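You operate a simulated robot arm through the tools that you are given. There is no shell and no other tool.

Carry out the task below with a simulated robot arm. There is one attempt and no reset: what you move stays moved.

TASK
Grease the feed and gear bearings of press six into the green.
Fine: leave the third as it is and turn the grey switch to Off.

Only the result counts: the job must be done as asked and must still hold three seconds after the hand-in. Knocking over, shifting, dropping, spilling or breaking anything else fails it.

THE ROBOT
A 6-joint arm with a two-finger gripper, fixed in place. Base frame: the origin is on the floor under the middle of its stand, x ahead of it, y to its left, z up. Units: m, degrees, N and s.
It reaches about 1.417 m from its shoulder. Its first joint turns from -166.0 to 166.0 degrees. Payload 3.43 kg.
The tool frame sits at the grasp point between the pads (the TCP): z along the fingers, y along the line on which they close. The tips reach 0.02 m beyond it. The gripper opens to 0.19 m; its body begins 0.248 m behind the TCP.
Orientation is that of the tool frame in the base frame, as [roll, pitch, yaw] about the fixed x, y, z axes, in that order (R = Rz(yaw) Ry(pitch) Rx(roll)). With the fingers straight down and closing along the base's y, the tool's x points along the base's -x, its y along +y and its z along -z.

THE INTERFACE
- The arm moves only by the tool play_rows. Its argument "targets" is a list of rows, each a list of 7 numbers: the shift along the tool's x, y, z in m, then the turn, a rotation vector about the tool's x, y, z in degrees, then the finger opening in m, from 0 to 0.19. In form: [[tx, ty, tz, rx, ry, rz, hand], ...]. A call has 1 to 20 rows; each row is the pose to reach, as a shift and turn from the pose commanded when the call began, along the tool's axes at that moment. Rows are played at 5 a second. More than 0.05 m and 8.6 degrees between two rows, or a gripper value outside its range, and nothing of the call is played. Where a pose cannot be reached the arm comes as near as it can. A force on the tool above 90 N (or 10 N above the force at the start of the call, whichever is more), or a blocked arm, ends the call early, and 0.2 s more pass. The fingers move at their own pace (about 0.153 m/s each) and stop on an object; they squeeze with about 30 N. The grip force told is the motor's: it shows also when the fingers shut on nothing. Time passes only in rows, and 0.2 s behind the last, so rows that repeat a pose let the fingers close. The reply holds the time, the measured pose of the TCP, the force on the tool along the base axes, the opening and the grip force, in the units named above and with some noise, with the torque about the TCP (base axes, N m) and any sound that the robot's microphone picked up.
- Cameras (640 x 400 px; columns grow to the right, rows downward): "scene" is fixed at [0.3969, -0.5027, 1.6089]; the picture's right is [0.80, -0.60, 0.00], its down [-0.31, -0.42, -0.85] and it looks along [0.51, 0.68, -0.52] (base axes); focal length 343 px, centre (320, 200). "wrist" rides on the gripper at [0.07, -0.008, -0.288] in the tool frame; the picture's right is [0.12, 0.99, 0.00], its down [-0.96, 0.12, -0.25] and it looks along [-0.25, 0.03, 0.97] (tool axes); focal length 261 px, centre (320, 200). There is no depth. A picture from a camera that has moved, and an enlarged one, comes with that camera's place and axes in the base frame and with its lens. The place of the scene camera against the robot may be out by one fixed shift of up to 0.018 m in any direction.
- snapshot(camera): a new picture of that camera. It takes no simulated time.
- slide_trunk(by): moves the trunk up (or, below 0, down) by that many m; the arm rides with it, the base frame stays. It gives what a move gives, with no picture.
- enlarge(camera, box): a new picture of the part [left, top, right, bottom] of that camera's present view, enlarged. It takes no simulated time.
- sign_off(): hands the job in; it is judged then, once.

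Nothing tells you positions but the pictures and the camera data. Unless the task says otherwise, let go and move clear before handing in.

The tools are called by a JSON object that holds its "op" and its "data". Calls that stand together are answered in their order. play_rows: Moves the arm, as the interface text tells. Its arguments: {"type":"object","properties":{"targets":{"type":"array"}},"required":["targets"]} The other tools are called the same way: slide_trunk (by) moves the trunk up or down; snapshot (camera) takes a picture; enlarge (camera, box) takes an enlarged picture of a part of a camera's view; sign_off () hands the job in.

At the start:

```text
t: 0.0
position: [0.5852, 0.1189, 1.4106]
ee_rot: [180.0, 0.0, -180.0]
wrist_force: [0.2, -0.6, -0.5]
wrist_torque: [0.02, 0.01, 0.0]
grip_width: 0.1902
gripper_force: 0.1
trunk travel left (down, up): [-0.3, 0.14]
```

scene: 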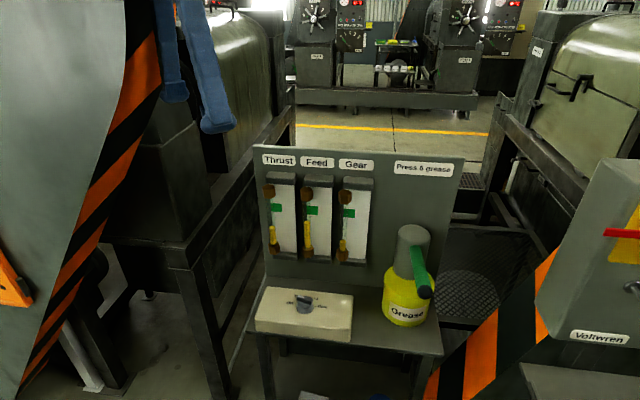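
wrist: 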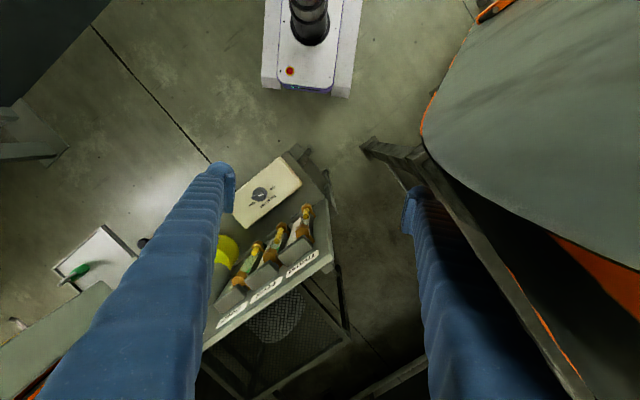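

I see a bench with a panel labelled Thrust, Feed and Gear, a rotary switch on a pale box, and a yellow grease pump with a green lever. I'll look closer before moving anything.

{"op": "enlarge", "data": {"camera": "scene", "box": [250, 140, 390, 270]}}

{"op": "enlarge", "data": {"camera": "scene", "box": [240, 270, 370, 350]}}

{"op": "enlarge", "data": {"camera": "scene", "box": [360, 140, 480, 340]}}

{"op": "enlarge", "data": {"camera": "wrist", "box": [180, 130, 360, 360]}}

{"op": "enlarge", "data": {"camera": "wrist", "box": [230, 150, 310, 230]}}

```text
3.08 times, centred on (320, 205) of scene
camera zoom: at [0.3969, -0.5027, 1.6089], right [0.8, -0.6, 0.0], down [-0.31, -0.42, -0.85], along [0.51, 0.68, -0.52], focal length 1056 px, centre (320, 185)
```

zoom: 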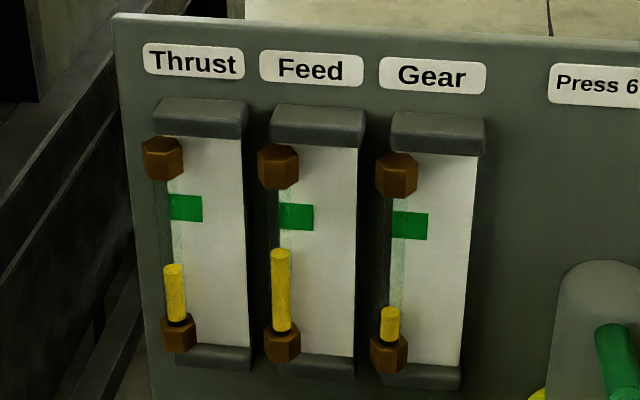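

```text
4.92 times, centred on (305, 310) of scene
camera zoom: at [0.3969, -0.5027, 1.6089], right [0.8, -0.6, 0.0], down [-0.31, -0.42, -0.85], along [0.51, 0.68, -0.52], focal length 1690 px, centre (394, -342)
```

zoom: 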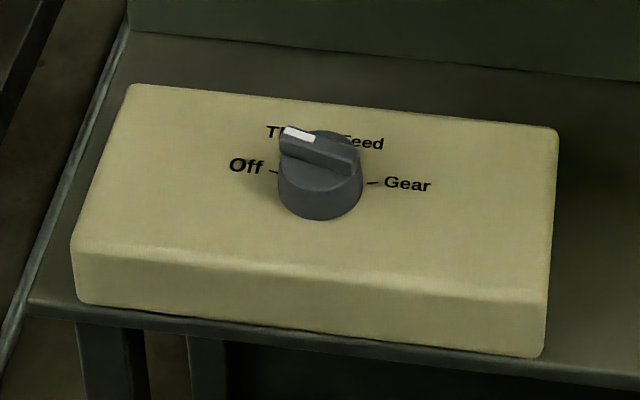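

```text
2.00 times, centred on (420, 240) of scene
camera zoom: at [0.3969, -0.5027, 1.6089], right [0.8, -0.6, 0.0], down [-0.31, -0.42, -0.85], along [0.51, 0.68, -0.52], focal length 686 px, centre (120, 120)
```

zoom: 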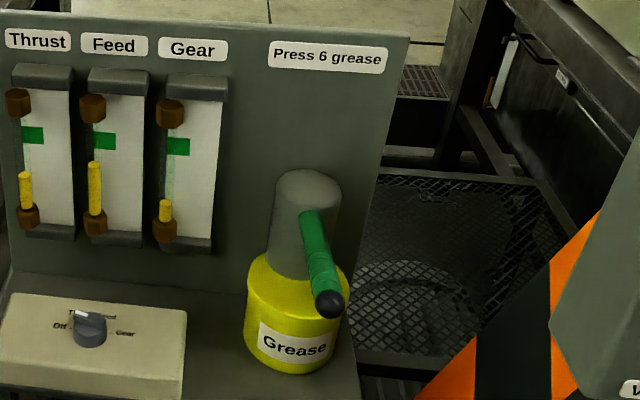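

```text
1.74 times, centred on (270, 245) of wrist
camera zoom: at [0.5145, 0.1099, 1.6977], right [-0.12, 0.99, 0.0], down [0.96, 0.12, 0.25], along [0.25, 0.03, -0.97], focal length 453 px, centre (407, 122)
```

zoom: 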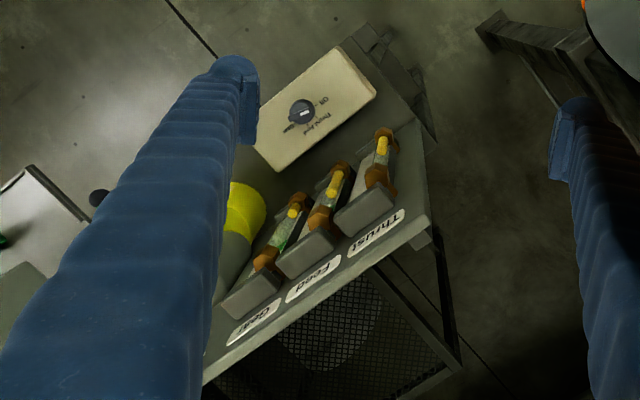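

```text
5.00 times, centred on (270, 190) of wrist
camera zoom: at [0.5145, 0.1099, 1.6977], right [-0.12, 0.99, 0.0], down [0.96, 0.12, 0.25], along [0.25, 0.03, -0.97], focal length 1303 px, centre (570, 250)
```

zoom: 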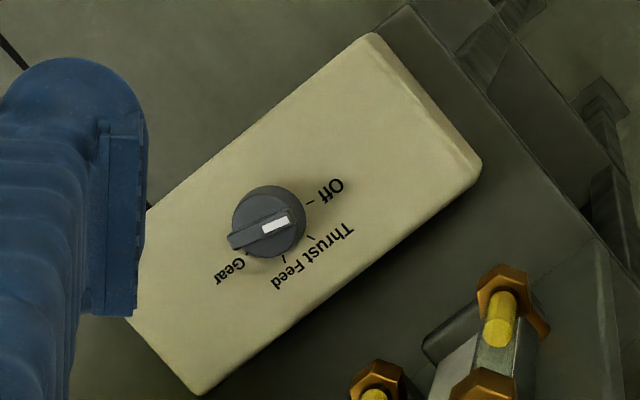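

The knob sits at about (0.70, -0.04, 0.98) and the tip of the pump lever at about (0.81, -0.27, 1.14). I'll move the hand high over the bench, turned square to it, so the wrist camera can see the pump and the switch.

{"op": "play_rows", "data": {"targets": [[-0.012, -0.042, -0.005, 0, 0, -5.4, 0.19], [-0.024, -0.085, -0.01, 0, 0, -10.8, 0.19], [-0.036, -0.127, -0.015, 0, 0, -16.1, 0.19], [-0.048, -0.17, -0.02, 0, 0, -21.5, 0.19], [-0.059, -0.212, -0.025, 0, 0, -26.9, 0.19], [-0.071, -0.254, -0.03, 0, 0, -32.3, 0.19], [-0.083, -0.297, -0.035, 0, 0, -37.6, 0.19], [-0.095, -0.339, -0.04, 0, 0, -43, 0.19]]}}

{"op": "snapshot", "data": {"camera": "wrist"}}

{"op": "snapshot", "data": {"camera": "scene"}}

```text
t: 1.8
position: [0.6803, -0.2232, 1.4499]
ee_rot: [179.9, -0.2, -136.8]
wrist_force: [0.4, -1.1, 0.2]
wrist_torque: [0.14, 0.08, -0.01]
grip_width: 0.1902
gripper_force: 0.0
trunk travel left (down, up): [-0.3, 0.14]
```

```text
taken
camera wrist: at [0.6356, -0.2777, 1.7371], right [-0.77, 0.64, 0.0], down [0.62, 0.74, 0.25], along [0.16, 0.19, -0.97], focal length 261 px, centre (320, 200)
```

wrist: 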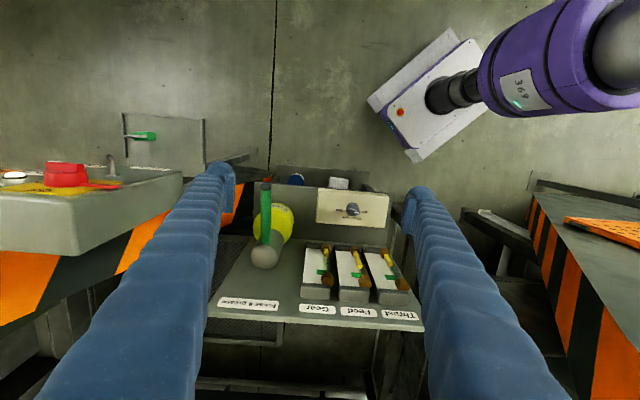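

```text
taken
```

scene: 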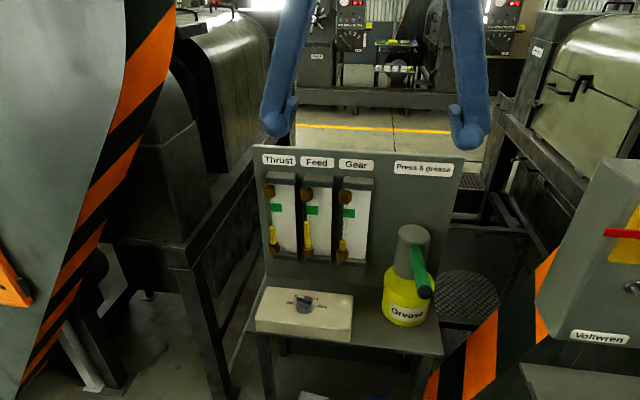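

{"op": "enlarge", "data": {"camera": "wrist", "box": [310, 170, 400, 240]}}

{"op": "enlarge", "data": {"camera": "wrist", "box": [220, 160, 320, 290]}}

{"op": "enlarge", "data": {"camera": "scene", "box": [370, 210, 460, 340]}}

{"op": "enlarge", "data": {"camera": "scene", "box": [280, 280, 330, 320]}}

```text
5.71 times, centred on (355, 205) of wrist
camera zoom: at [0.6356, -0.2777, 1.7371], right [-0.77, 0.64, 0.0], down [0.62, 0.74, 0.25], along [0.16, 0.19, -0.97], focal length 1489 px, centre (120, 171)
```

zoom: 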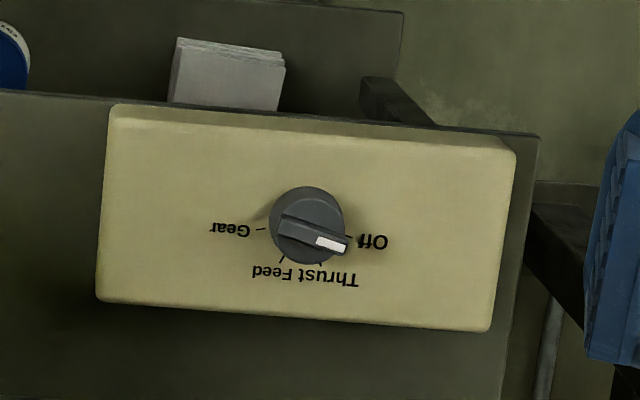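

```text
3.08 times, centred on (270, 225) of wrist
camera zoom: at [0.6356, -0.2777, 1.7371], right [-0.77, 0.64, 0.0], down [0.62, 0.74, 0.25], along [0.16, 0.19, -0.97], focal length 802 px, centre (474, 123)
```

zoom: 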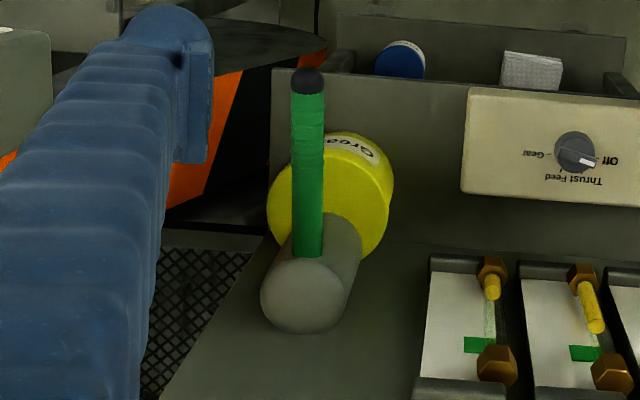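

```text
3.08 times, centred on (415, 275) of scene
camera zoom: at [0.3969, -0.5027, 1.6089], right [0.8, -0.6, 0.0], down [-0.31, -0.42, -0.85], along [0.51, 0.68, -0.52], focal length 1056 px, centre (28, -31)
```

zoom: 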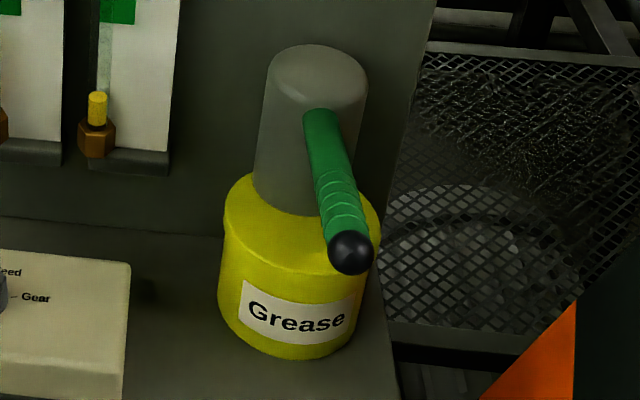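

```text
10.00 times, centred on (305, 300) of scene
camera zoom: at [0.3969, -0.5027, 1.6089], right [0.8, -0.6, 0.0], down [-0.31, -0.42, -0.85], along [0.51, 0.68, -0.52], focal length 3432 px, centre (470, -800)
```

zoom: 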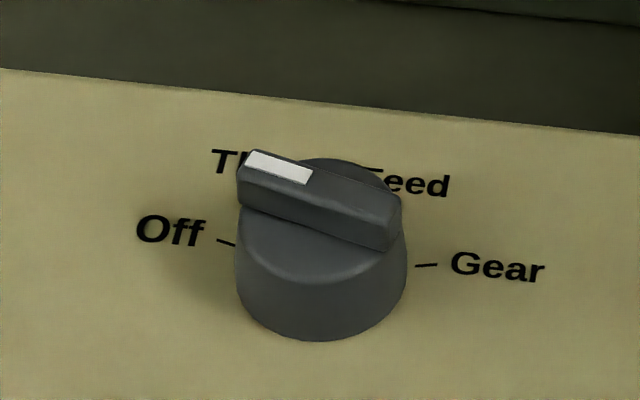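

The switch pointer seems to sit at Off. The stops look like Off, Thrust, Feed and Gear at about -75, -25, 25 and 75 degrees from straight back. I'll move above the knob, with the fingers part closed and turned across the pointer bar, and look straight down.

{"op": "play_rows", "data": {"targets": [[-0.0143, 0.0118, 0.013, 0, 0, -7.7, 0.16], [-0.0286, 0.0236, 0.026, 0, 0, -15.4, 0.14], [-0.0429, 0.0354, 0.039, 0, 0, -23.1, 0.12], [-0.0572, 0.0472, 0.052, 0, 0, -30.8, 0.1], [-0.0715, 0.059, 0.065, 0, 0, -38.5, 0.08], [-0.0858, 0.0708, 0.078, 0, 0, -46.2, 0.08], [-0.1001, 0.0826, 0.091, 0, 0, -53.9, 0.08], [-0.1144, 0.0944, 0.104, 0, 0, -61.6, 0.08], [-0.1287, 0.1062, 0.117, 0, 0, -69.3, 0.08], [-0.143, 0.118, 0.13, 0, 0, -77, 0.08], [-0.143, 0.118, 0.13, 0, 0, -77, 0.08]]}}

{"op": "snapshot", "data": {"camera": "wrist"}}

{"op": "snapshot", "data": {"camera": "scene"}}

{"op": "enlarge", "data": {"camera": "wrist", "box": [270, 130, 370, 200]}}

```text
t: 4.2
position: [0.7044, -0.0365, 1.3193]
ee_rot: [179.9, 0.1, -59.9]
wrist_force: [0.2, 0.4, -0.1]
wrist_torque: [-0.03, -0.05, 0.0]
grip_width: 0.0797
gripper_force: 0.0
trunk travel left (down, up): [-0.3, 0.14]
```

```text
taken
camera wrist: at [0.7465, -0.0932, 1.6079], right [-0.8, -0.6, 0.0], down [-0.58, 0.77, 0.25], along [-0.15, 0.2, -0.97], focal length 261 px, centre (320, 200)
```

wrist: 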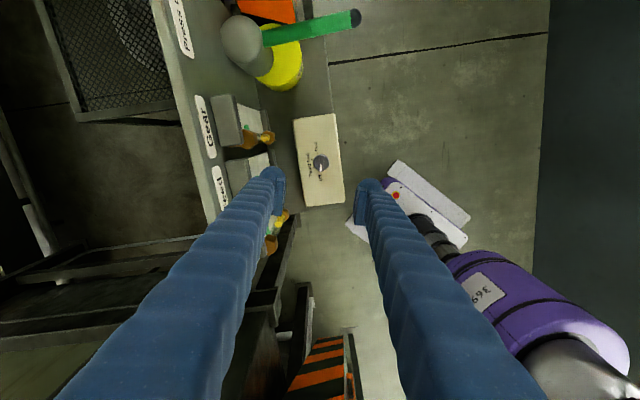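

```text
taken
```

scene: 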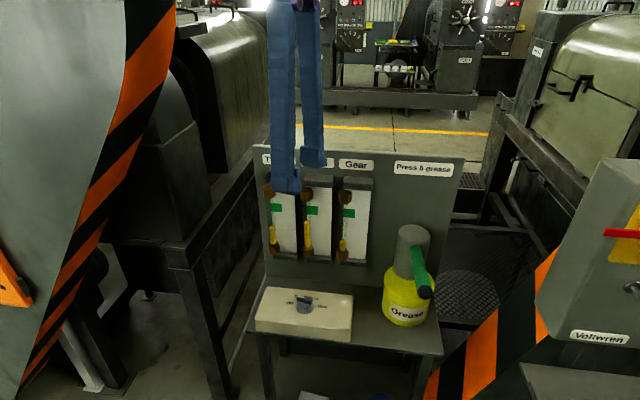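

```text
5.71 times, centred on (320, 165) of wrist
camera zoom: at [0.7465, -0.0932, 1.6079], right [-0.8, -0.6, 0.0], down [-0.58, 0.77, 0.25], along [-0.15, 0.2, -0.97], focal length 1489 px, centre (320, 400)
```

zoom: 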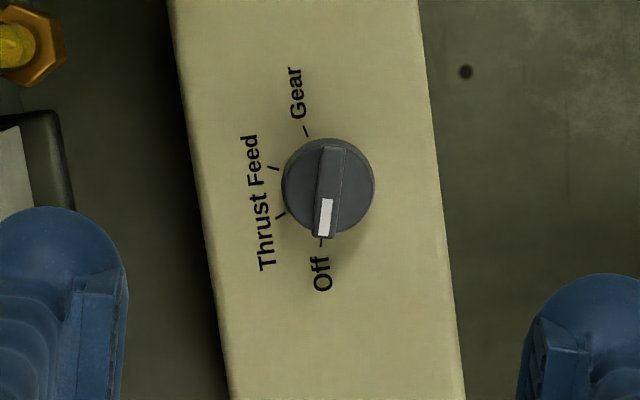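

Looking straight down, the pointer is at Off, and the dial order is Off, Thrust, Feed, Gear going clockwise. The knob centre is near (0.7025, -0.041), with the bar top at z≈0.988. I'll correct the offset, go down to z=1.06 and check again.

{"op": "play_rows", "data": {"targets": [[0.0028, 0.0038, 0.03, 0, 0, 0, 0.06], [0.0028, 0.0038, 0.07, 0, 0, 0, 0.06], [0.0028, 0.0038, 0.11, 0, 0, 0, 0.06], [0.0028, 0.0038, 0.15, 0, 0, 0, 0.06], [0.0028, 0.0038, 0.19, 0, 0, 0, 0.06], [0.0028, 0.0038, 0.23, 0, 0, 0, 0.06], [0.0028, 0.0038, 0.26, 0, 0, 0, 0.06], [0.0028, 0.0038, 0.26, 0, 0, 0, 0.06]]}}

{"op": "snapshot", "data": {"camera": "wrist"}}

{"op": "snapshot", "data": {"camera": "scene"}}

{"op": "enlarge", "data": {"camera": "wrist", "box": [270, 145, 370, 215]}}

{"op": "enlarge", "data": {"camera": "scene", "box": [230, 140, 390, 350]}}

```text
t: 6.0
position: [0.7012, -0.0401, 1.0612]
ee_rot: [180.0, 0.0, -60.0]
wrist_force: [-0.8, -0.5, -1.2]
wrist_torque: [-0.03, 0.05, 0.0]
grip_width: 0.0601
gripper_force: 0.1
trunk travel left (down, up): [-0.3, 0.14]
```

```text
taken
camera wrist: at [0.7449, -0.0979, 1.3492], right [-0.8, -0.6, 0.0], down [-0.58, 0.78, 0.25], along [-0.15, 0.2, -0.97], focal length 261 px, centre (320, 200)
```

wrist: 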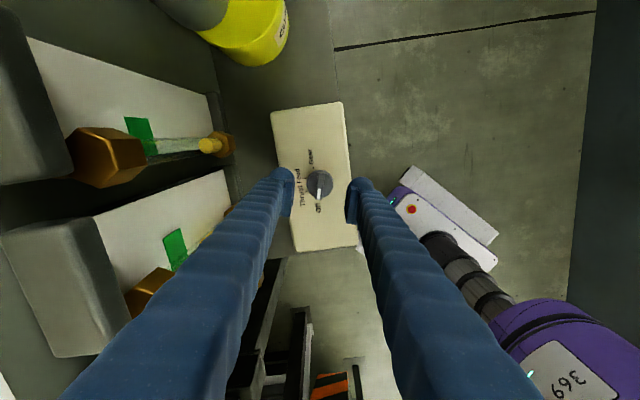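

```text
taken
```

scene: 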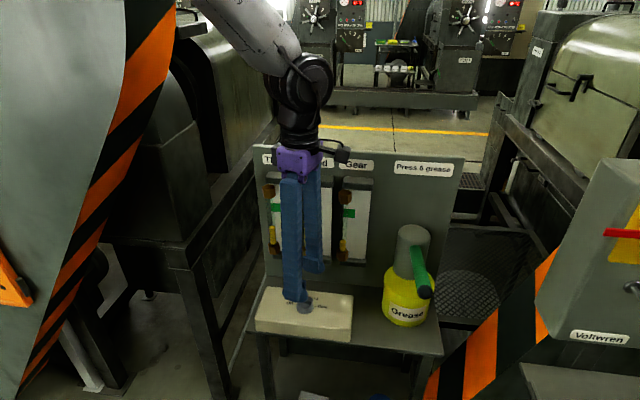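

```text
5.71 times, centred on (320, 180) of wrist
camera zoom: at [0.7449, -0.0979, 1.3492], right [-0.8, -0.6, 0.0], down [-0.58, 0.78, 0.25], along [-0.15, 0.2, -0.97], focal length 1489 px, centre (320, 314)
```

zoom: 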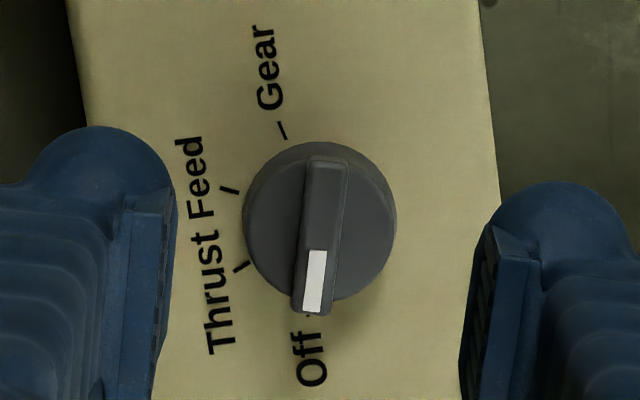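

```text
1.90 times, centred on (310, 245) of scene
camera zoom: at [0.3969, -0.5027, 1.6089], right [0.8, -0.6, 0.0], down [-0.31, -0.42, -0.85], along [0.51, 0.68, -0.52], focal length 654 px, centre (339, 114)
```

zoom: 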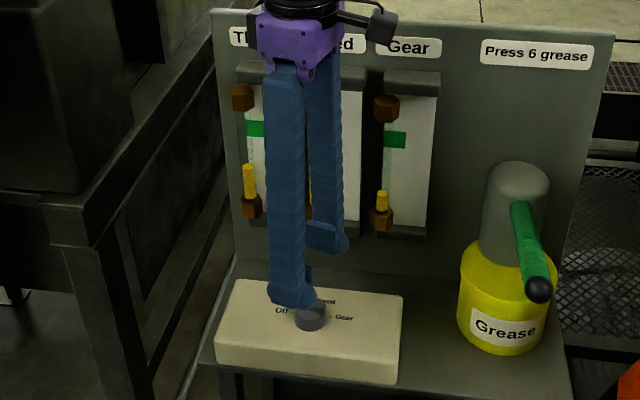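

The hand is well centred and the fingers lie square to the 10 mm pointer bar. I'll go down so the tips sit beside the bar, then close on it.

{"op": "play_rows", "data": {"targets": [[-0.002, 0.0003, 0.03, 0, 0, 0, 0.06], [-0.002, 0.0003, 0.05, 0, 0, 0, 0.06], [-0.002, 0.0003, 0.062, 0, 0, 0, 0.06], [-0.002, 0.0003, 0.062, 0, 0, 0, 0.06], [-0.002, 0.0003, 0.062, 0, 0, 0, 0.04], [-0.002, 0.0003, 0.062, 0, 0, 0, 0.02], [-0.002, 0.0003, 0.062, 0, 0, 0, 0.0], [-0.002, 0.0003, 0.062, 0, 0, 0, 0.0]]}}

{"op": "enlarge", "data": {"camera": "wrist", "box": [270, 145, 370, 235]}}

{"op": "enlarge", "data": {"camera": "scene", "box": [240, 230, 370, 340]}}

```text
t: 7.8
position: [0.7006, -0.0394, 1.0039]
ee_rot: [-179.4, -0.4, -60.0]
wrist_force: [9.4, -1.8, 87.5]
wrist_torque: [-0.27, 0.44, 0.04]
grip_width: 0.009
gripper_force: 42.4
trunk travel left (down, up): [-0.3, 0.14]
```

```text
4.44 times, centred on (320, 190) of wrist
camera zoom: at [0.7406, -0.0963, 1.2931], right [-0.8, -0.6, -0.01], down [-0.58, 0.78, 0.24], along [-0.14, 0.2, -0.97], focal length 1158 px, centre (320, 244)
```

zoom: 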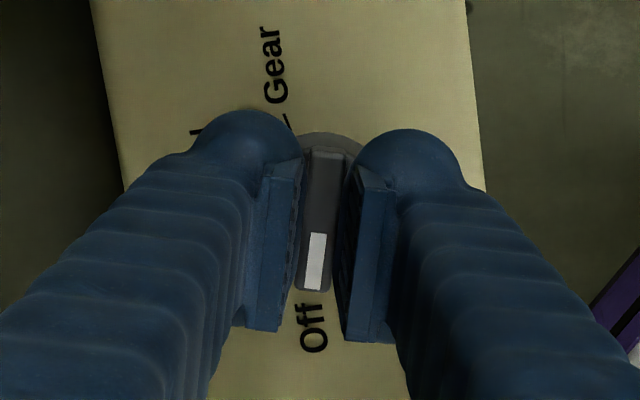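

```text
3.64 times, centred on (305, 285) of scene
camera zoom: at [0.3969, -0.5027, 1.6089], right [0.8, -0.6, 0.0], down [-0.31, -0.42, -0.85], along [0.51, 0.68, -0.52], focal length 1248 px, centre (374, -109)
```

zoom: 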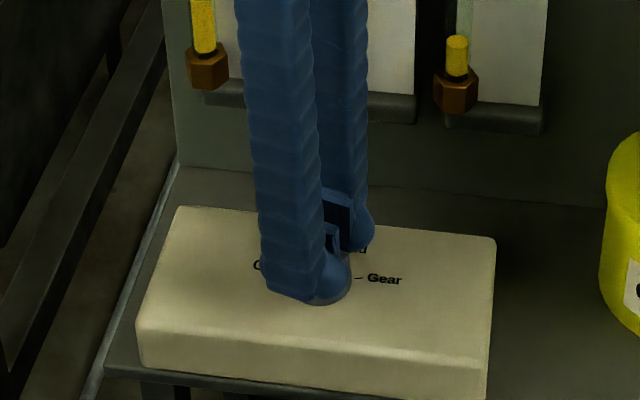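

The bar is gripped at 9 mm, but the tips are pressing on the knob's disc, so I'll ease up about 5.5 mm to take off the load.

{"op": "play_rows", "data": {"targets": [[0, 0, -0.003, 0, 0, 0, 0.0], [0, 0, -0.0055, 0, 0, 0, 0.0], [0, 0, -0.0055, 0, 0, 0, 0.0]]}}

```text
t: 8.6
position: [0.7018, -0.0399, 1.0045]
ee_rot: [-179.9, -0.2, -60.0]
wrist_force: [17.3, -2.3, 44.3]
wrist_torque: [-0.66, -0.52, -0.02]
grip_width: 0.0092
gripper_force: 42.4
trunk travel left (down, up): [-0.3, 0.14]
```

{"op": "play_rows", "data": {"targets": [[0, 0, -0.0025, 0, 0, 0, 0.0], [0, 0, -0.003, 0, 0, 0, 0.0], [0, 0, -0.003, 0, 0, 0, 0.0]]}}

```text
t: 9.4
position: [0.7018, -0.041, 1.005]
ee_rot: [179.8, 0.1, -60.1]
wrist_force: [20.3, -5.1, 0.8]
wrist_torque: [-0.31, -0.52, 0.0]
grip_width: 0.0091
gripper_force: 42.9
trunk travel left (down, up): [-0.3, 0.14]
```

{"op": "play_rows", "data": {"targets": [[0.0005, -0.001, 0, 0, 0, 0, 0.0], [0.0005, -0.001, 0, 0, 0, 5, 0.0], [0.0005, -0.001, 0, 0, 0, 10, 0.0], [0.0005, -0.001, 0, 0, 0, 15, 0.0], [0.0005, -0.001, 0, 0, 0, 20, 0.0], [0.0005, -0.001, 0, 0, 0, 25, 0.0]]}}

{"op": "enlarge", "data": {"camera": "wrist", "box": [270, 145, 370, 235]}}

```text
t: 10.8
position: [0.7026, -0.039, 1.0047]
ee_rot: [179.8, 0.0, -85.0]
wrist_force: [5.6, -4.7, -21.3]
wrist_torque: [0.08, -0.08, 0.02]
grip_width: 0.0091
gripper_force: 42.9
trunk travel left (down, up): [-0.3, 0.14]
```

```text
4.44 times, centred on (320, 190) of wrist
camera zoom: at [0.7174, -0.1091, 1.2928], right [-0.98, -0.2, 0.0], down [-0.2, 0.95, 0.25], along [-0.05, 0.24, -0.97], focal length 1158 px, centre (320, 244)
```

zoom: 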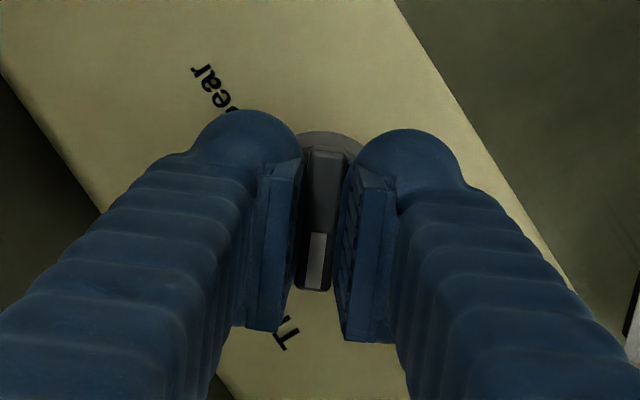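

The knob follows the hand. I'll turn on to Feed, 75° more, and lower slightly to take off the upward pull.

{"op": "play_rows", "data": {"targets": [[0, 0, 0.001, 0, 0, 6, 0.0], [0, 0, 0.001, 0, 0, 12, 0.0], [0, 0, 0.001, 0, 0, 18, 0.0], [0, 0, 0.001, 0, 0, 24, 0.0], [0, 0, 0.001, 0, 0, 30, 0.0], [0, 0, 0.001, 0, 0, 36, 0.0], [0, 0, 0.001, 0, 0, 42, 0.0], [0, 0, 0.001, 0, 0, 48, 0.0], [0, 0, 0.001, 0, 0, 54, 0.0], [0, 0, 0.001, 0, 0, 60, 0.0], [0, 0, 0.001, 0, 0, 66, 0.0], [0, 0, 0.001, 0, 0, 72, 0.0], [0, 0, 0.001, 0, 0, 75, 0.0], [0, 0, 0.001, 0, 0, 75, 0.0]]}}

{"op": "enlarge", "data": {"camera": "wrist", "box": [270, 145, 370, 235]}}

{"op": "enlarge", "data": {"camera": "scene", "box": [240, 230, 370, 340]}}

```text
t: 13.8
position: [0.7034, -0.0401, 1.0047]
ee_rot: [179.9, 0.0, -160.0]
wrist_force: [3.4, -10.0, -7.3]
wrist_torque: [-0.13, -0.05, 0.04]
grip_width: 0.009
gripper_force: 42.0
trunk travel left (down, up): [-0.3, 0.14]
```

```text
4.44 times, centred on (320, 190) of wrist
camera zoom: at [0.6396, -0.0722, 1.2931], right [-0.45, 0.89, 0.0], down [0.86, 0.44, 0.25], along [0.22, 0.11, -0.97], focal length 1158 px, centre (320, 244)
```

zoom: 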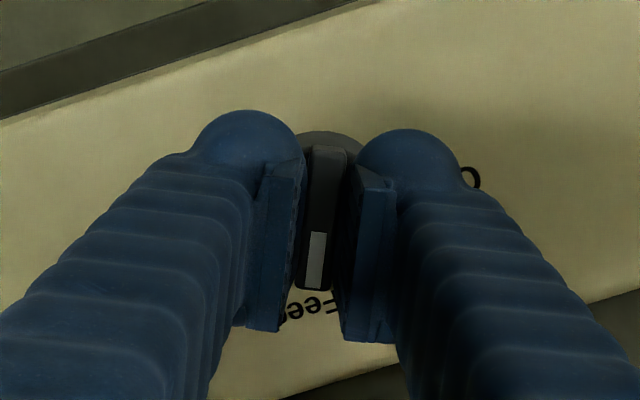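

```text
3.64 times, centred on (305, 285) of scene
camera zoom: at [0.3969, -0.5027, 1.6089], right [0.8, -0.6, 0.0], down [-0.31, -0.42, -0.85], along [0.51, 0.68, -0.52], focal length 1248 px, centre (374, -109)
```

zoom: 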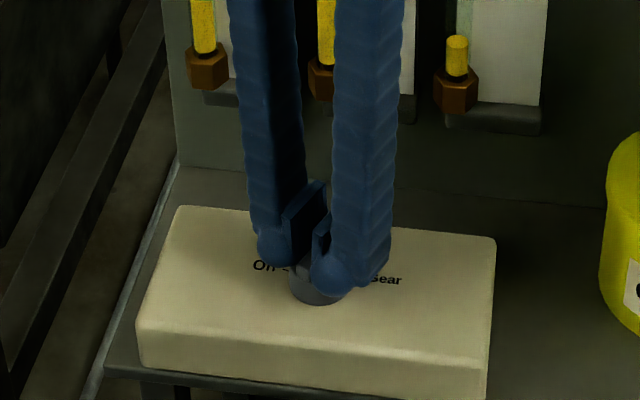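

The pointer now points at Feed. I'll open, lift straight up and check the dial.

{"op": "play_rows", "data": {"targets": [[0, 0, 0, 0, 0, 0, 0.03], [0, 0, 0, 0, 0, 0, 0.06], [0, 0, 0, 0, 0, 0, 0.06], [0, 0, -0.03, 0, 0, 0, 0.06], [0, 0, -0.07, 0, 0, 0, 0.07], [0, 0, -0.11, 0, 0, 0, 0.08], [0, 0, -0.15, 0, 0, 0, 0.08], [0, 0, -0.15, 0, 0, 0, 0.08]]}}

{"op": "enlarge", "data": {"camera": "wrist", "box": [270, 130, 370, 220]}}

{"op": "snapshot", "data": {"camera": "wrist"}}

{"op": "snapshot", "data": {"camera": "scene"}}

```text
t: 15.6
position: [0.7024, -0.039, 1.156]
ee_rot: [180.0, -0.1, -160.0]
wrist_force: [-0.4, 0.1, -0.6]
wrist_torque: [0.0, 0.0, 0.02]
grip_width: 0.0799
gripper_force: 0.0
trunk travel left (down, up): [-0.3, 0.14]
```

```text
4.44 times, centred on (320, 175) of wrist
camera zoom: at [0.6402, -0.0709, 1.4441], right [-0.45, 0.89, 0.0], down [0.86, 0.44, 0.25], along [0.22, 0.11, -0.97], focal length 1158 px, centre (320, 311)
```

zoom: 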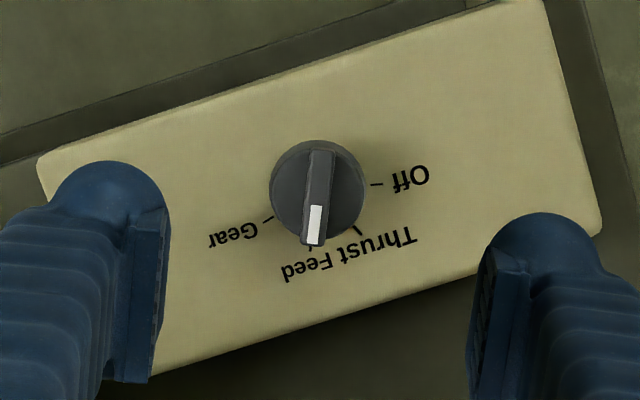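

```text
taken
camera wrist: at [0.6402, -0.0709, 1.4441], right [-0.45, 0.89, 0.0], down [0.86, 0.44, 0.25], along [0.22, 0.11, -0.97], focal length 261 px, centre (320, 200)
```

wrist: 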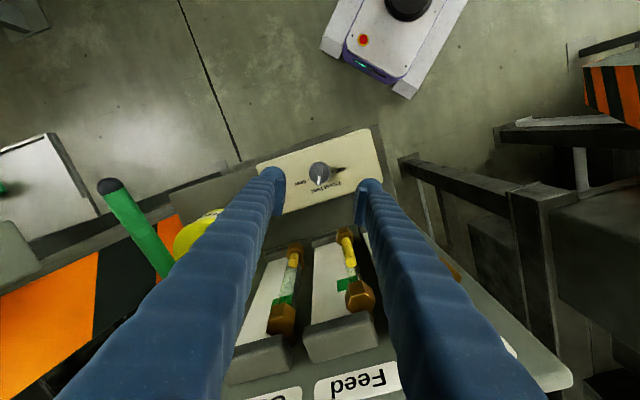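

```text
taken
```

scene: 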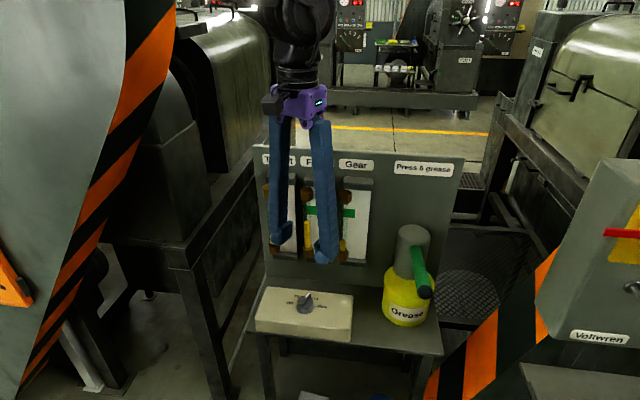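

The switch is on Feed. Next I'll rise and move over the pump lever, with the fingers set to close across it, for a close look.

{"op": "play_rows", "data": {"targets": [[0, 0, -0.04, 0, 0, 0, 0.08], [0, 0, -0.08, 0, 0, 0, 0.08], [-0.009, -0.0398, -0.095, 0, 0, -4.2, 0.08], [-0.018, -0.0796, -0.11, 0, 0, -8.4, 0.08], [-0.027, -0.1194, -0.12, 0, 0, -12.6, 0.08], [-0.036, -0.1592, -0.13, 0, 0, -16.8, 0.08], [-0.045, -0.199, -0.13, 0, 0, -21, 0.08], [-0.0541, -0.2389, -0.13, 0, 0, -25, 0.08], [-0.0541, -0.2389, -0.13, 0, 0, -25, 0.08]]}}

{"op": "snapshot", "data": {"camera": "wrist"}}

{"op": "enlarge", "data": {"camera": "wrist", "box": [260, 130, 380, 250]}}

{"op": "snapshot", "data": {"camera": "scene"}}

{"op": "enlarge", "data": {"camera": "scene", "box": [250, 140, 390, 270]}}

```text
t: 17.6
position: [0.8345, -0.2463, 1.2864]
ee_rot: [-180.0, 0.0, -135.0]
wrist_force: [0.1, -0.3, -0.1]
wrist_torque: [0.07, -0.03, 0.01]
grip_width: 0.08
gripper_force: 0.0
trunk travel left (down, up): [-0.3, 0.14]
```

```text
taken
camera wrist: at [0.7903, -0.3015, 1.5743], right [-0.79, 0.62, 0.0], down [0.6, 0.76, 0.25], along [0.15, 0.2, -0.97], focal length 261 px, centre (320, 200)
```

wrist: 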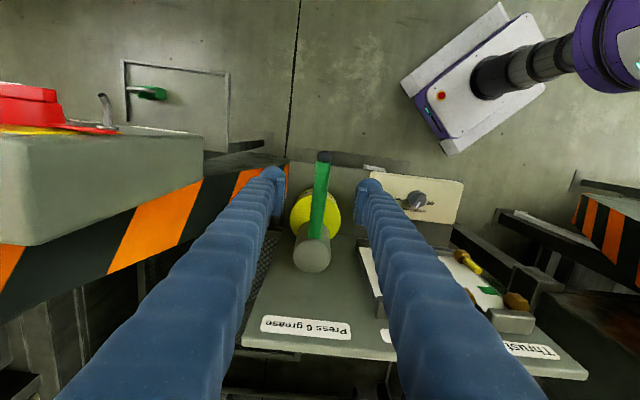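

```text
3.33 times, centred on (320, 190) of wrist
camera zoom: at [0.7903, -0.3015, 1.5743], right [-0.79, 0.62, 0.0], down [0.6, 0.76, 0.25], along [0.15, 0.2, -0.97], focal length 869 px, centre (320, 233)
```

zoom: 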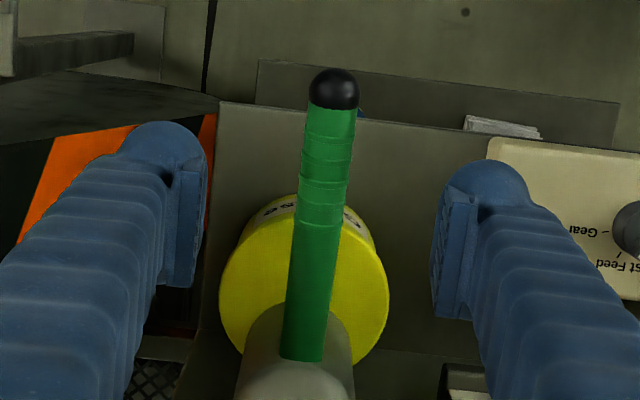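

```text
taken
```

scene: 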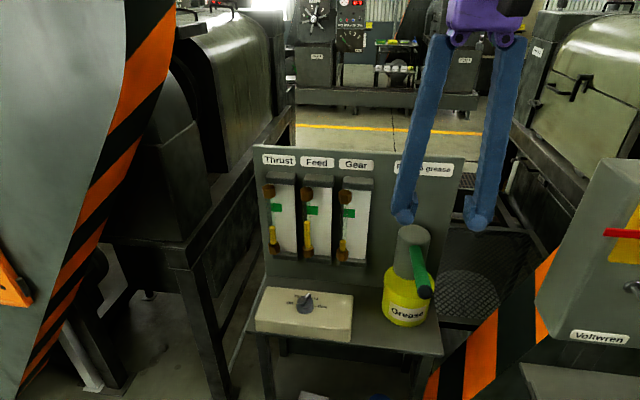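

```text
3.08 times, centred on (320, 205) of scene
camera zoom: at [0.3969, -0.5027, 1.6089], right [0.8, -0.6, 0.0], down [-0.31, -0.42, -0.85], along [0.51, 0.68, -0.52], focal length 1056 px, centre (320, 185)
```

zoom: 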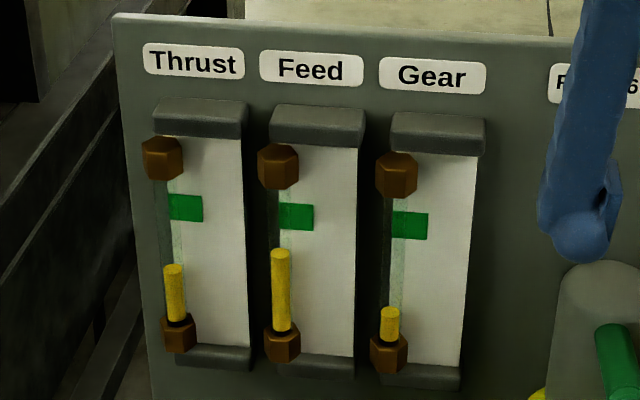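

The lever lies along the hand's x axis and is about 25 mm thick. The grip point is near (0.832, -0.243, 1.14). I'll straddle it, check, then close.

{"op": "play_rows", "data": {"targets": [[0, 0.0038, 0.04, 0, 0, 0, 0.08], [0, 0.0038, 0.08, 0, 0, 0, 0.08], [0, 0.0038, 0.12, 0, 0, 0, 0.08], [0, 0.0038, 0.146, 0, 0, 0, 0.08], [0, 0.0038, 0.146, 0, 0, 0, 0.08]]}}

{"op": "snapshot", "data": {"camera": "wrist"}}

{"op": "enlarge", "data": {"camera": "scene", "box": [370, 180, 480, 340]}}

```text
t: 18.8
position: [0.8326, -0.2434, 1.1388]
ee_rot: [-180.0, 0.0, -135.0]
wrist_force: [-0.3, -0.2, 0.0]
wrist_torque: [-0.02, 0.0, 0.01]
grip_width: 0.08
gripper_force: 0.1
trunk travel left (down, up): [-0.3, 0.14]
```

```text
taken
camera wrist: at [0.7883, -0.2987, 1.4271], right [-0.79, 0.62, 0.0], down [0.6, 0.76, 0.25], along [0.15, 0.19, -0.97], focal length 261 px, centre (320, 200)
```

wrist: 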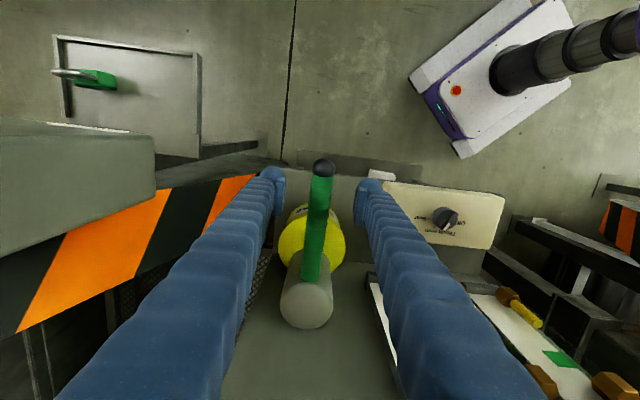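

```text
2.50 times, centred on (425, 260) of scene
camera zoom: at [0.3969, -0.5027, 1.6089], right [0.8, -0.6, 0.0], down [-0.31, -0.42, -0.85], along [0.51, 0.68, -0.52], focal length 858 px, centre (58, 50)
```

zoom: 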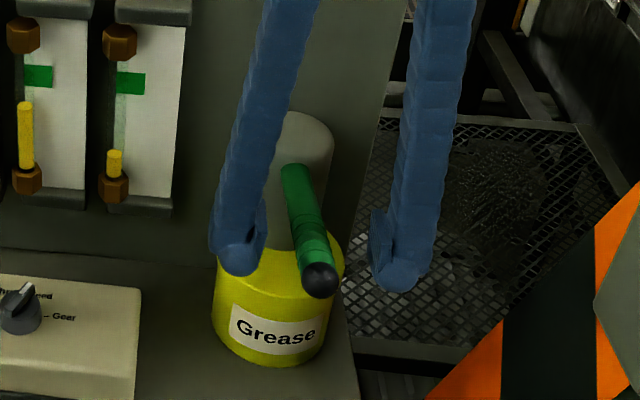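

The fingers straddle the lever. Closing on it now.

{"op": "play_rows", "data": {"targets": [[0, 0, 0, 0, 0, 0, 0.06], [0, 0, 0, 0, 0, 0, 0.04], [0, 0, 0, 0, 0, 0, 0.02], [0, 0, 0, 0, 0, 0, 0.0], [0, 0, 0, 0, 0, 0, 0.0]]}}

{"op": "enlarge", "data": {"camera": "scene", "box": [370, 180, 480, 340]}}

{"op": "snapshot", "data": {"camera": "wrist"}}

```text
t: 20.0
position: [0.832, -0.2425, 1.1393]
ee_rot: [-180.0, -0.1, -135.0]
wrist_force: [-2.3, 1.5, -0.6]
wrist_torque: [-0.21, -0.1, 0.07]
grip_width: 0.0241
gripper_force: 44.7
trunk travel left (down, up): [-0.3, 0.14]
```

```text
2.50 times, centred on (425, 260) of scene
camera zoom: at [0.3969, -0.5027, 1.6089], right [0.8, -0.6, 0.0], down [-0.31, -0.42, -0.85], along [0.51, 0.68, -0.52], focal length 858 px, centre (58, 50)
```

zoom: 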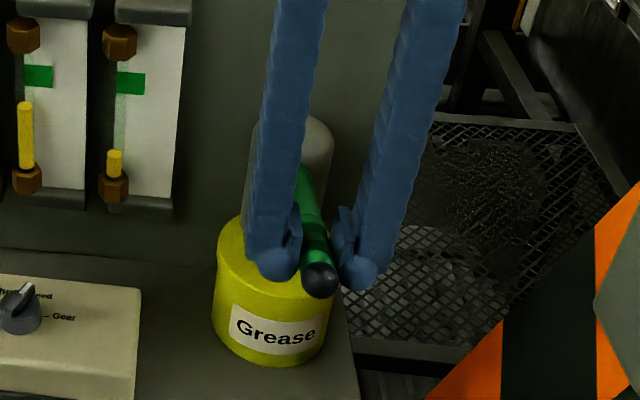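

```text
taken
camera wrist: at [0.7885, -0.2985, 1.4269], right [-0.79, 0.62, 0.0], down [0.6, 0.76, 0.25], along [0.15, 0.19, -0.97], focal length 261 px, centre (320, 200)
```

wrist: 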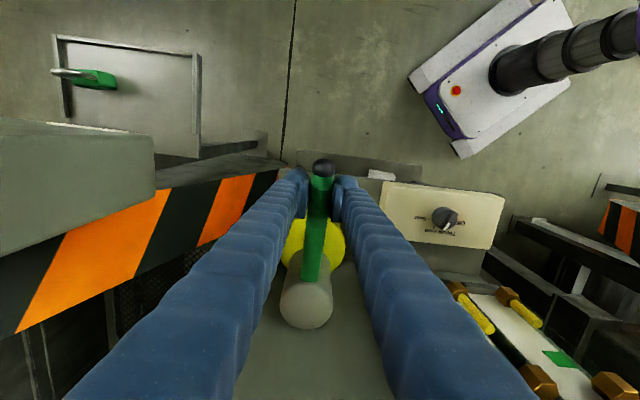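

The lever is held, 24 mm wide. I'll press it down a little to feel the load and watch the Feed gauge.

{"op": "play_rows", "data": {"targets": [[0, 0, 0.005, 0, 0, 0, 0.0], [0.001, 0, 0.01, 0, 0, 0, 0.0], [0.001, 0, 0.015, 0, 0, 0, 0.0], [0.001, 0, 0.02, 0, 0, 0, 0.0]]}}

{"op": "enlarge", "data": {"camera": "scene", "box": [250, 140, 480, 340]}}

```text
t: 21.0
position: [0.8315, -0.2439, 1.1194]
ee_rot: [179.9, -0.1, -135.0]
wrist_force: [-2.7, -1.9, 9.5]
wrist_torque: [0.78, -0.97, 0.18]
grip_width: 0.0238
gripper_force: 45.2
trunk travel left (down, up): [-0.3, 0.14]
```

```text
2.00 times, centred on (365, 240) of scene
camera zoom: at [0.3969, -0.5027, 1.6089], right [0.8, -0.6, 0.0], down [-0.31, -0.42, -0.85], along [0.51, 0.68, -0.52], focal length 686 px, centre (230, 120)
```

zoom: 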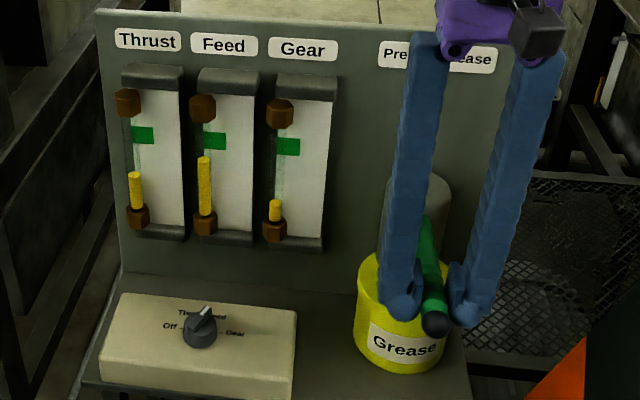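

It moves easily at about 10 N. I'll carry on down in small steps along the lever's arc.

{"op": "play_rows", "data": {"targets": [[0, 0, 0.006, 0, 0, 0, 0.0], [-0.001, 0, 0.012, 0, 0, 0, 0.0], [-0.002, 0, 0.018, 0, 0, 0, 0.0], [-0.003, 0, 0.024, 0, 0, 0, 0.0], [-0.003, 0, 0.024, 0, 0, 0, 0.0]]}}

{"op": "enlarge", "data": {"camera": "scene", "box": [250, 140, 390, 270]}}

{"op": "enlarge", "data": {"camera": "scene", "box": [370, 180, 480, 340]}}

```text
t: 22.2
position: [0.8322, -0.2421, 1.095]
ee_rot: [179.9, -0.1, -135.0]
wrist_force: [-10.0, -13.9, 4.8]
wrist_torque: [0.1, -0.59, 0.13]
grip_width: 0.0234
gripper_force: 45.4
trunk travel left (down, up): [-0.3, 0.14]
```

```text
3.08 times, centred on (320, 205) of scene
camera zoom: at [0.3969, -0.5027, 1.6089], right [0.8, -0.6, 0.0], down [-0.31, -0.42, -0.85], along [0.51, 0.68, -0.52], focal length 1056 px, centre (320, 185)
```

zoom: 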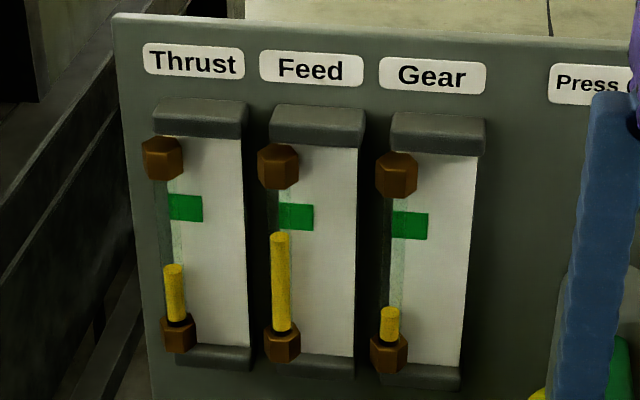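

```text
2.50 times, centred on (425, 260) of scene
camera zoom: at [0.3969, -0.5027, 1.6089], right [0.8, -0.6, 0.0], down [-0.31, -0.42, -0.85], along [0.51, 0.68, -0.52], focal length 858 px, centre (58, 50)
```

zoom: 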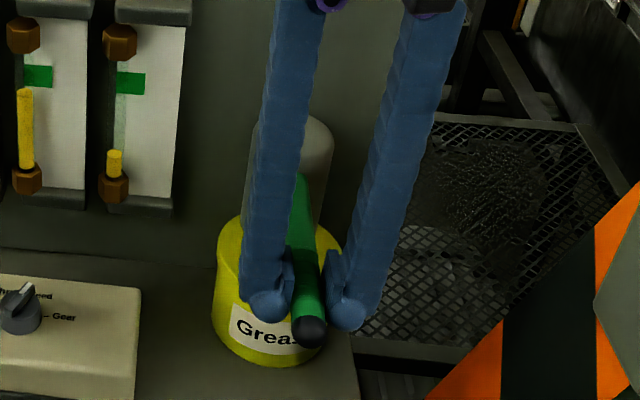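

The Feed level is rising and is now just under the green. I'll hold for a second to see if it keeps moving on its own.

{"op": "play_rows", "data": {"targets": [[0.001, 0, 0, 0, 0, 0, 0.0], [0.001, 0, 0, 0, 0, 0, 0.0], [0.001, 0, 0, 0, 0, 0, 0.0], [0.001, 0, 0, 0, 0, 0, 0.0], [0.001, 0, 0, 0, 0, 0, 0.0]]}}

{"op": "enlarge", "data": {"camera": "scene", "box": [290, 170, 380, 270]}}

```text
t: 23.4
position: [0.8313, -0.2432, 1.0955]
ee_rot: [179.9, 0.0, -135.0]
wrist_force: [-11.2, -10.2, -1.3]
wrist_torque: [-0.55, 0.16, -0.15]
grip_width: 0.0231
gripper_force: 45.2
trunk travel left (down, up): [-0.3, 0.14]
```

```text
4.00 times, centred on (335, 220) of scene
camera zoom: at [0.3969, -0.5027, 1.6089], right [0.8, -0.6, 0.0], down [-0.31, -0.42, -0.85], along [0.51, 0.68, -0.52], focal length 1373 px, centre (260, 120)
```

zoom: 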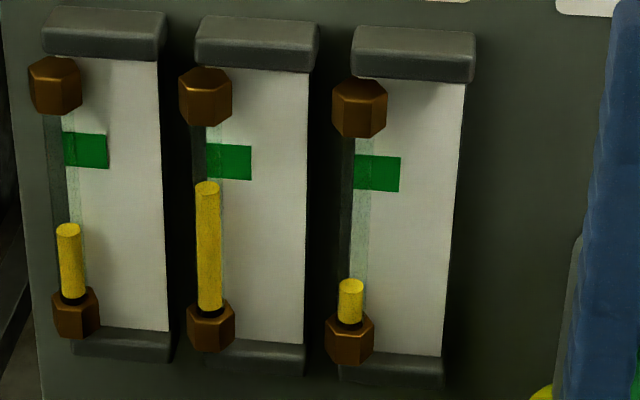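

The level held steady. The glass tubes stand in front of the scale plates and this camera looks down on them, so parallax matters. I'll use the wrist view to judge the true height before pumping further.

{"op": "snapshot", "data": {"camera": "wrist"}}

{"op": "enlarge", "data": {"camera": "wrist", "box": [440, 230, 640, 400]}}

```text
taken
camera wrist: at [0.7885, -0.2988, 1.3834], right [-0.79, 0.62, 0.0], down [0.6, 0.76, 0.25], along [0.15, 0.2, -0.97], focal length 261 px, centre (320, 200)
```

wrist: 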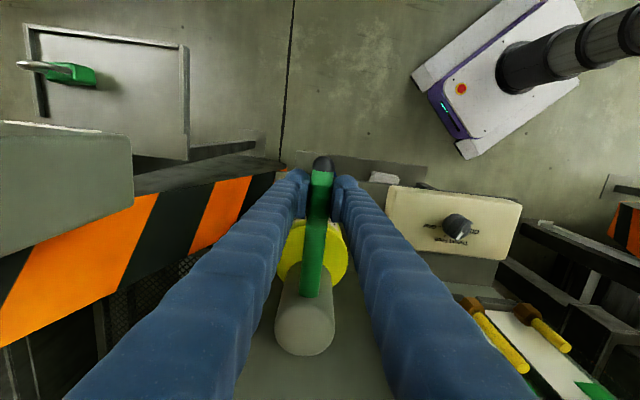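

```text
2.35 times, centred on (540, 315) of wrist
camera zoom: at [0.7885, -0.2988, 1.3834], right [-0.79, 0.62, 0.0], down [0.6, 0.76, 0.25], along [0.15, 0.2, -0.97], focal length 613 px, centre (-198, -71)
```

zoom: 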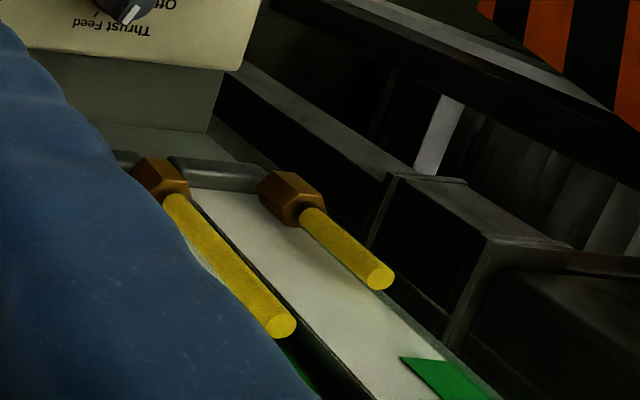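

Triangulating both views puts the tubes only about 10 mm in front of the plates, so Feed is now right at the bottom edge of the green. Delivery looks proportional to lever travel, so I'll press about 2 cm more and check.

{"op": "play_rows", "data": {"targets": [[0.001, 0, 0.005, 0, 0, 0, 0.0], [0.001, 0, 0.01, 0, 0, 0, 0.0], [0.0, 0, 0.015, 0, 0, 0, 0.0], [0.0, 0, 0.02, 0, 0, 0, 0.0], [0.0, 0, 0.02, 0, 0, 0, 0.0]]}}

{"op": "enlarge", "data": {"camera": "scene", "box": [290, 170, 380, 270]}}

{"op": "enlarge", "data": {"camera": "scene", "box": [370, 180, 480, 340]}}

```text
t: 24.6
position: [0.8338, -0.2403, 1.0743]
ee_rot: [179.9, 0.0, -134.8]
wrist_force: [6.4, 5.2, 5.6]
wrist_torque: [0.15, -0.11, -0.02]
grip_width: 0.0218
gripper_force: 45.7
trunk travel left (down, up): [-0.3, 0.14]
```

```text
4.00 times, centred on (335, 220) of scene
camera zoom: at [0.3969, -0.5027, 1.6089], right [0.8, -0.6, 0.0], down [-0.31, -0.42, -0.85], along [0.51, 0.68, -0.52], focal length 1373 px, centre (260, 120)
```

zoom: 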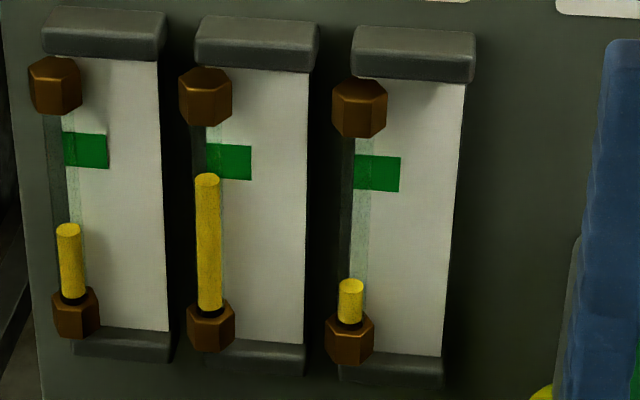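

```text
2.50 times, centred on (425, 260) of scene
camera zoom: at [0.3969, -0.5027, 1.6089], right [0.8, -0.6, 0.0], down [-0.31, -0.42, -0.85], along [0.51, 0.68, -0.52], focal length 858 px, centre (58, 50)
```

zoom: 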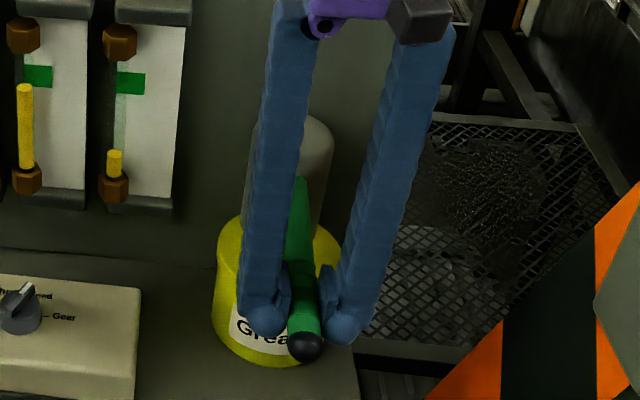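

Feed has climbed to just inside the bottom of the green. One more press of about 1.8 cm should put it mid-green.

{"op": "play_rows", "data": {"targets": [[0.0, 0, 0.005, 0, 0, 0, 0.0], [-0.001, 0, 0.01, 0, 0, 0, 0.0], [-0.002, 0, 0.015, 0, 0, 0, 0.0], [-0.002, 0, 0.018, 0, 0, 0, 0.0], [-0.002, 0, 0.018, 0, 0, 0, 0.0]]}}

{"op": "enlarge", "data": {"camera": "scene", "box": [290, 170, 380, 270]}}

{"op": "enlarge", "data": {"camera": "scene", "box": [370, 180, 480, 340]}}

```text
t: 25.8
position: [0.8334, -0.2392, 1.0597]
ee_rot: [-179.8, 0.0, -134.9]
wrist_force: [12.0, 3.7, 35.5]
wrist_torque: [-0.49, 0.46, 0.11]
grip_width: 0.0207
gripper_force: 45.1
trunk travel left (down, up): [-0.3, 0.14]
```

```text
4.00 times, centred on (335, 220) of scene
camera zoom: at [0.3969, -0.5027, 1.6089], right [0.8, -0.6, 0.0], down [-0.31, -0.42, -0.85], along [0.51, 0.68, -0.52], focal length 1373 px, centre (260, 120)
```

zoom: 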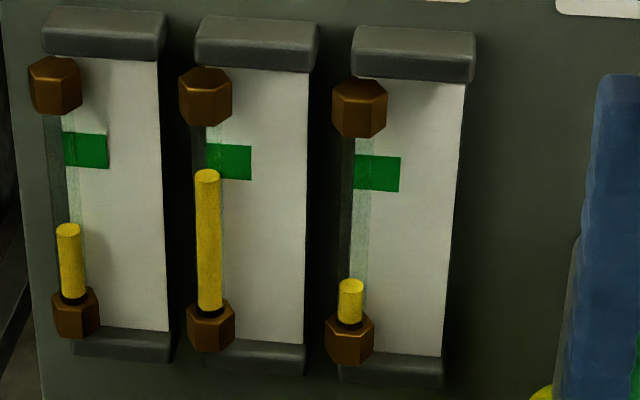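

```text
2.50 times, centred on (425, 260) of scene
camera zoom: at [0.3969, -0.5027, 1.6089], right [0.8, -0.6, 0.0], down [-0.31, -0.42, -0.85], along [0.51, 0.68, -0.52], focal length 858 px, centre (58, 50)
```

zoom: 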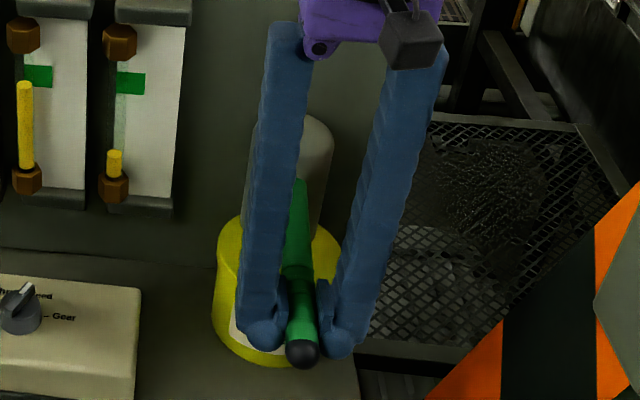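

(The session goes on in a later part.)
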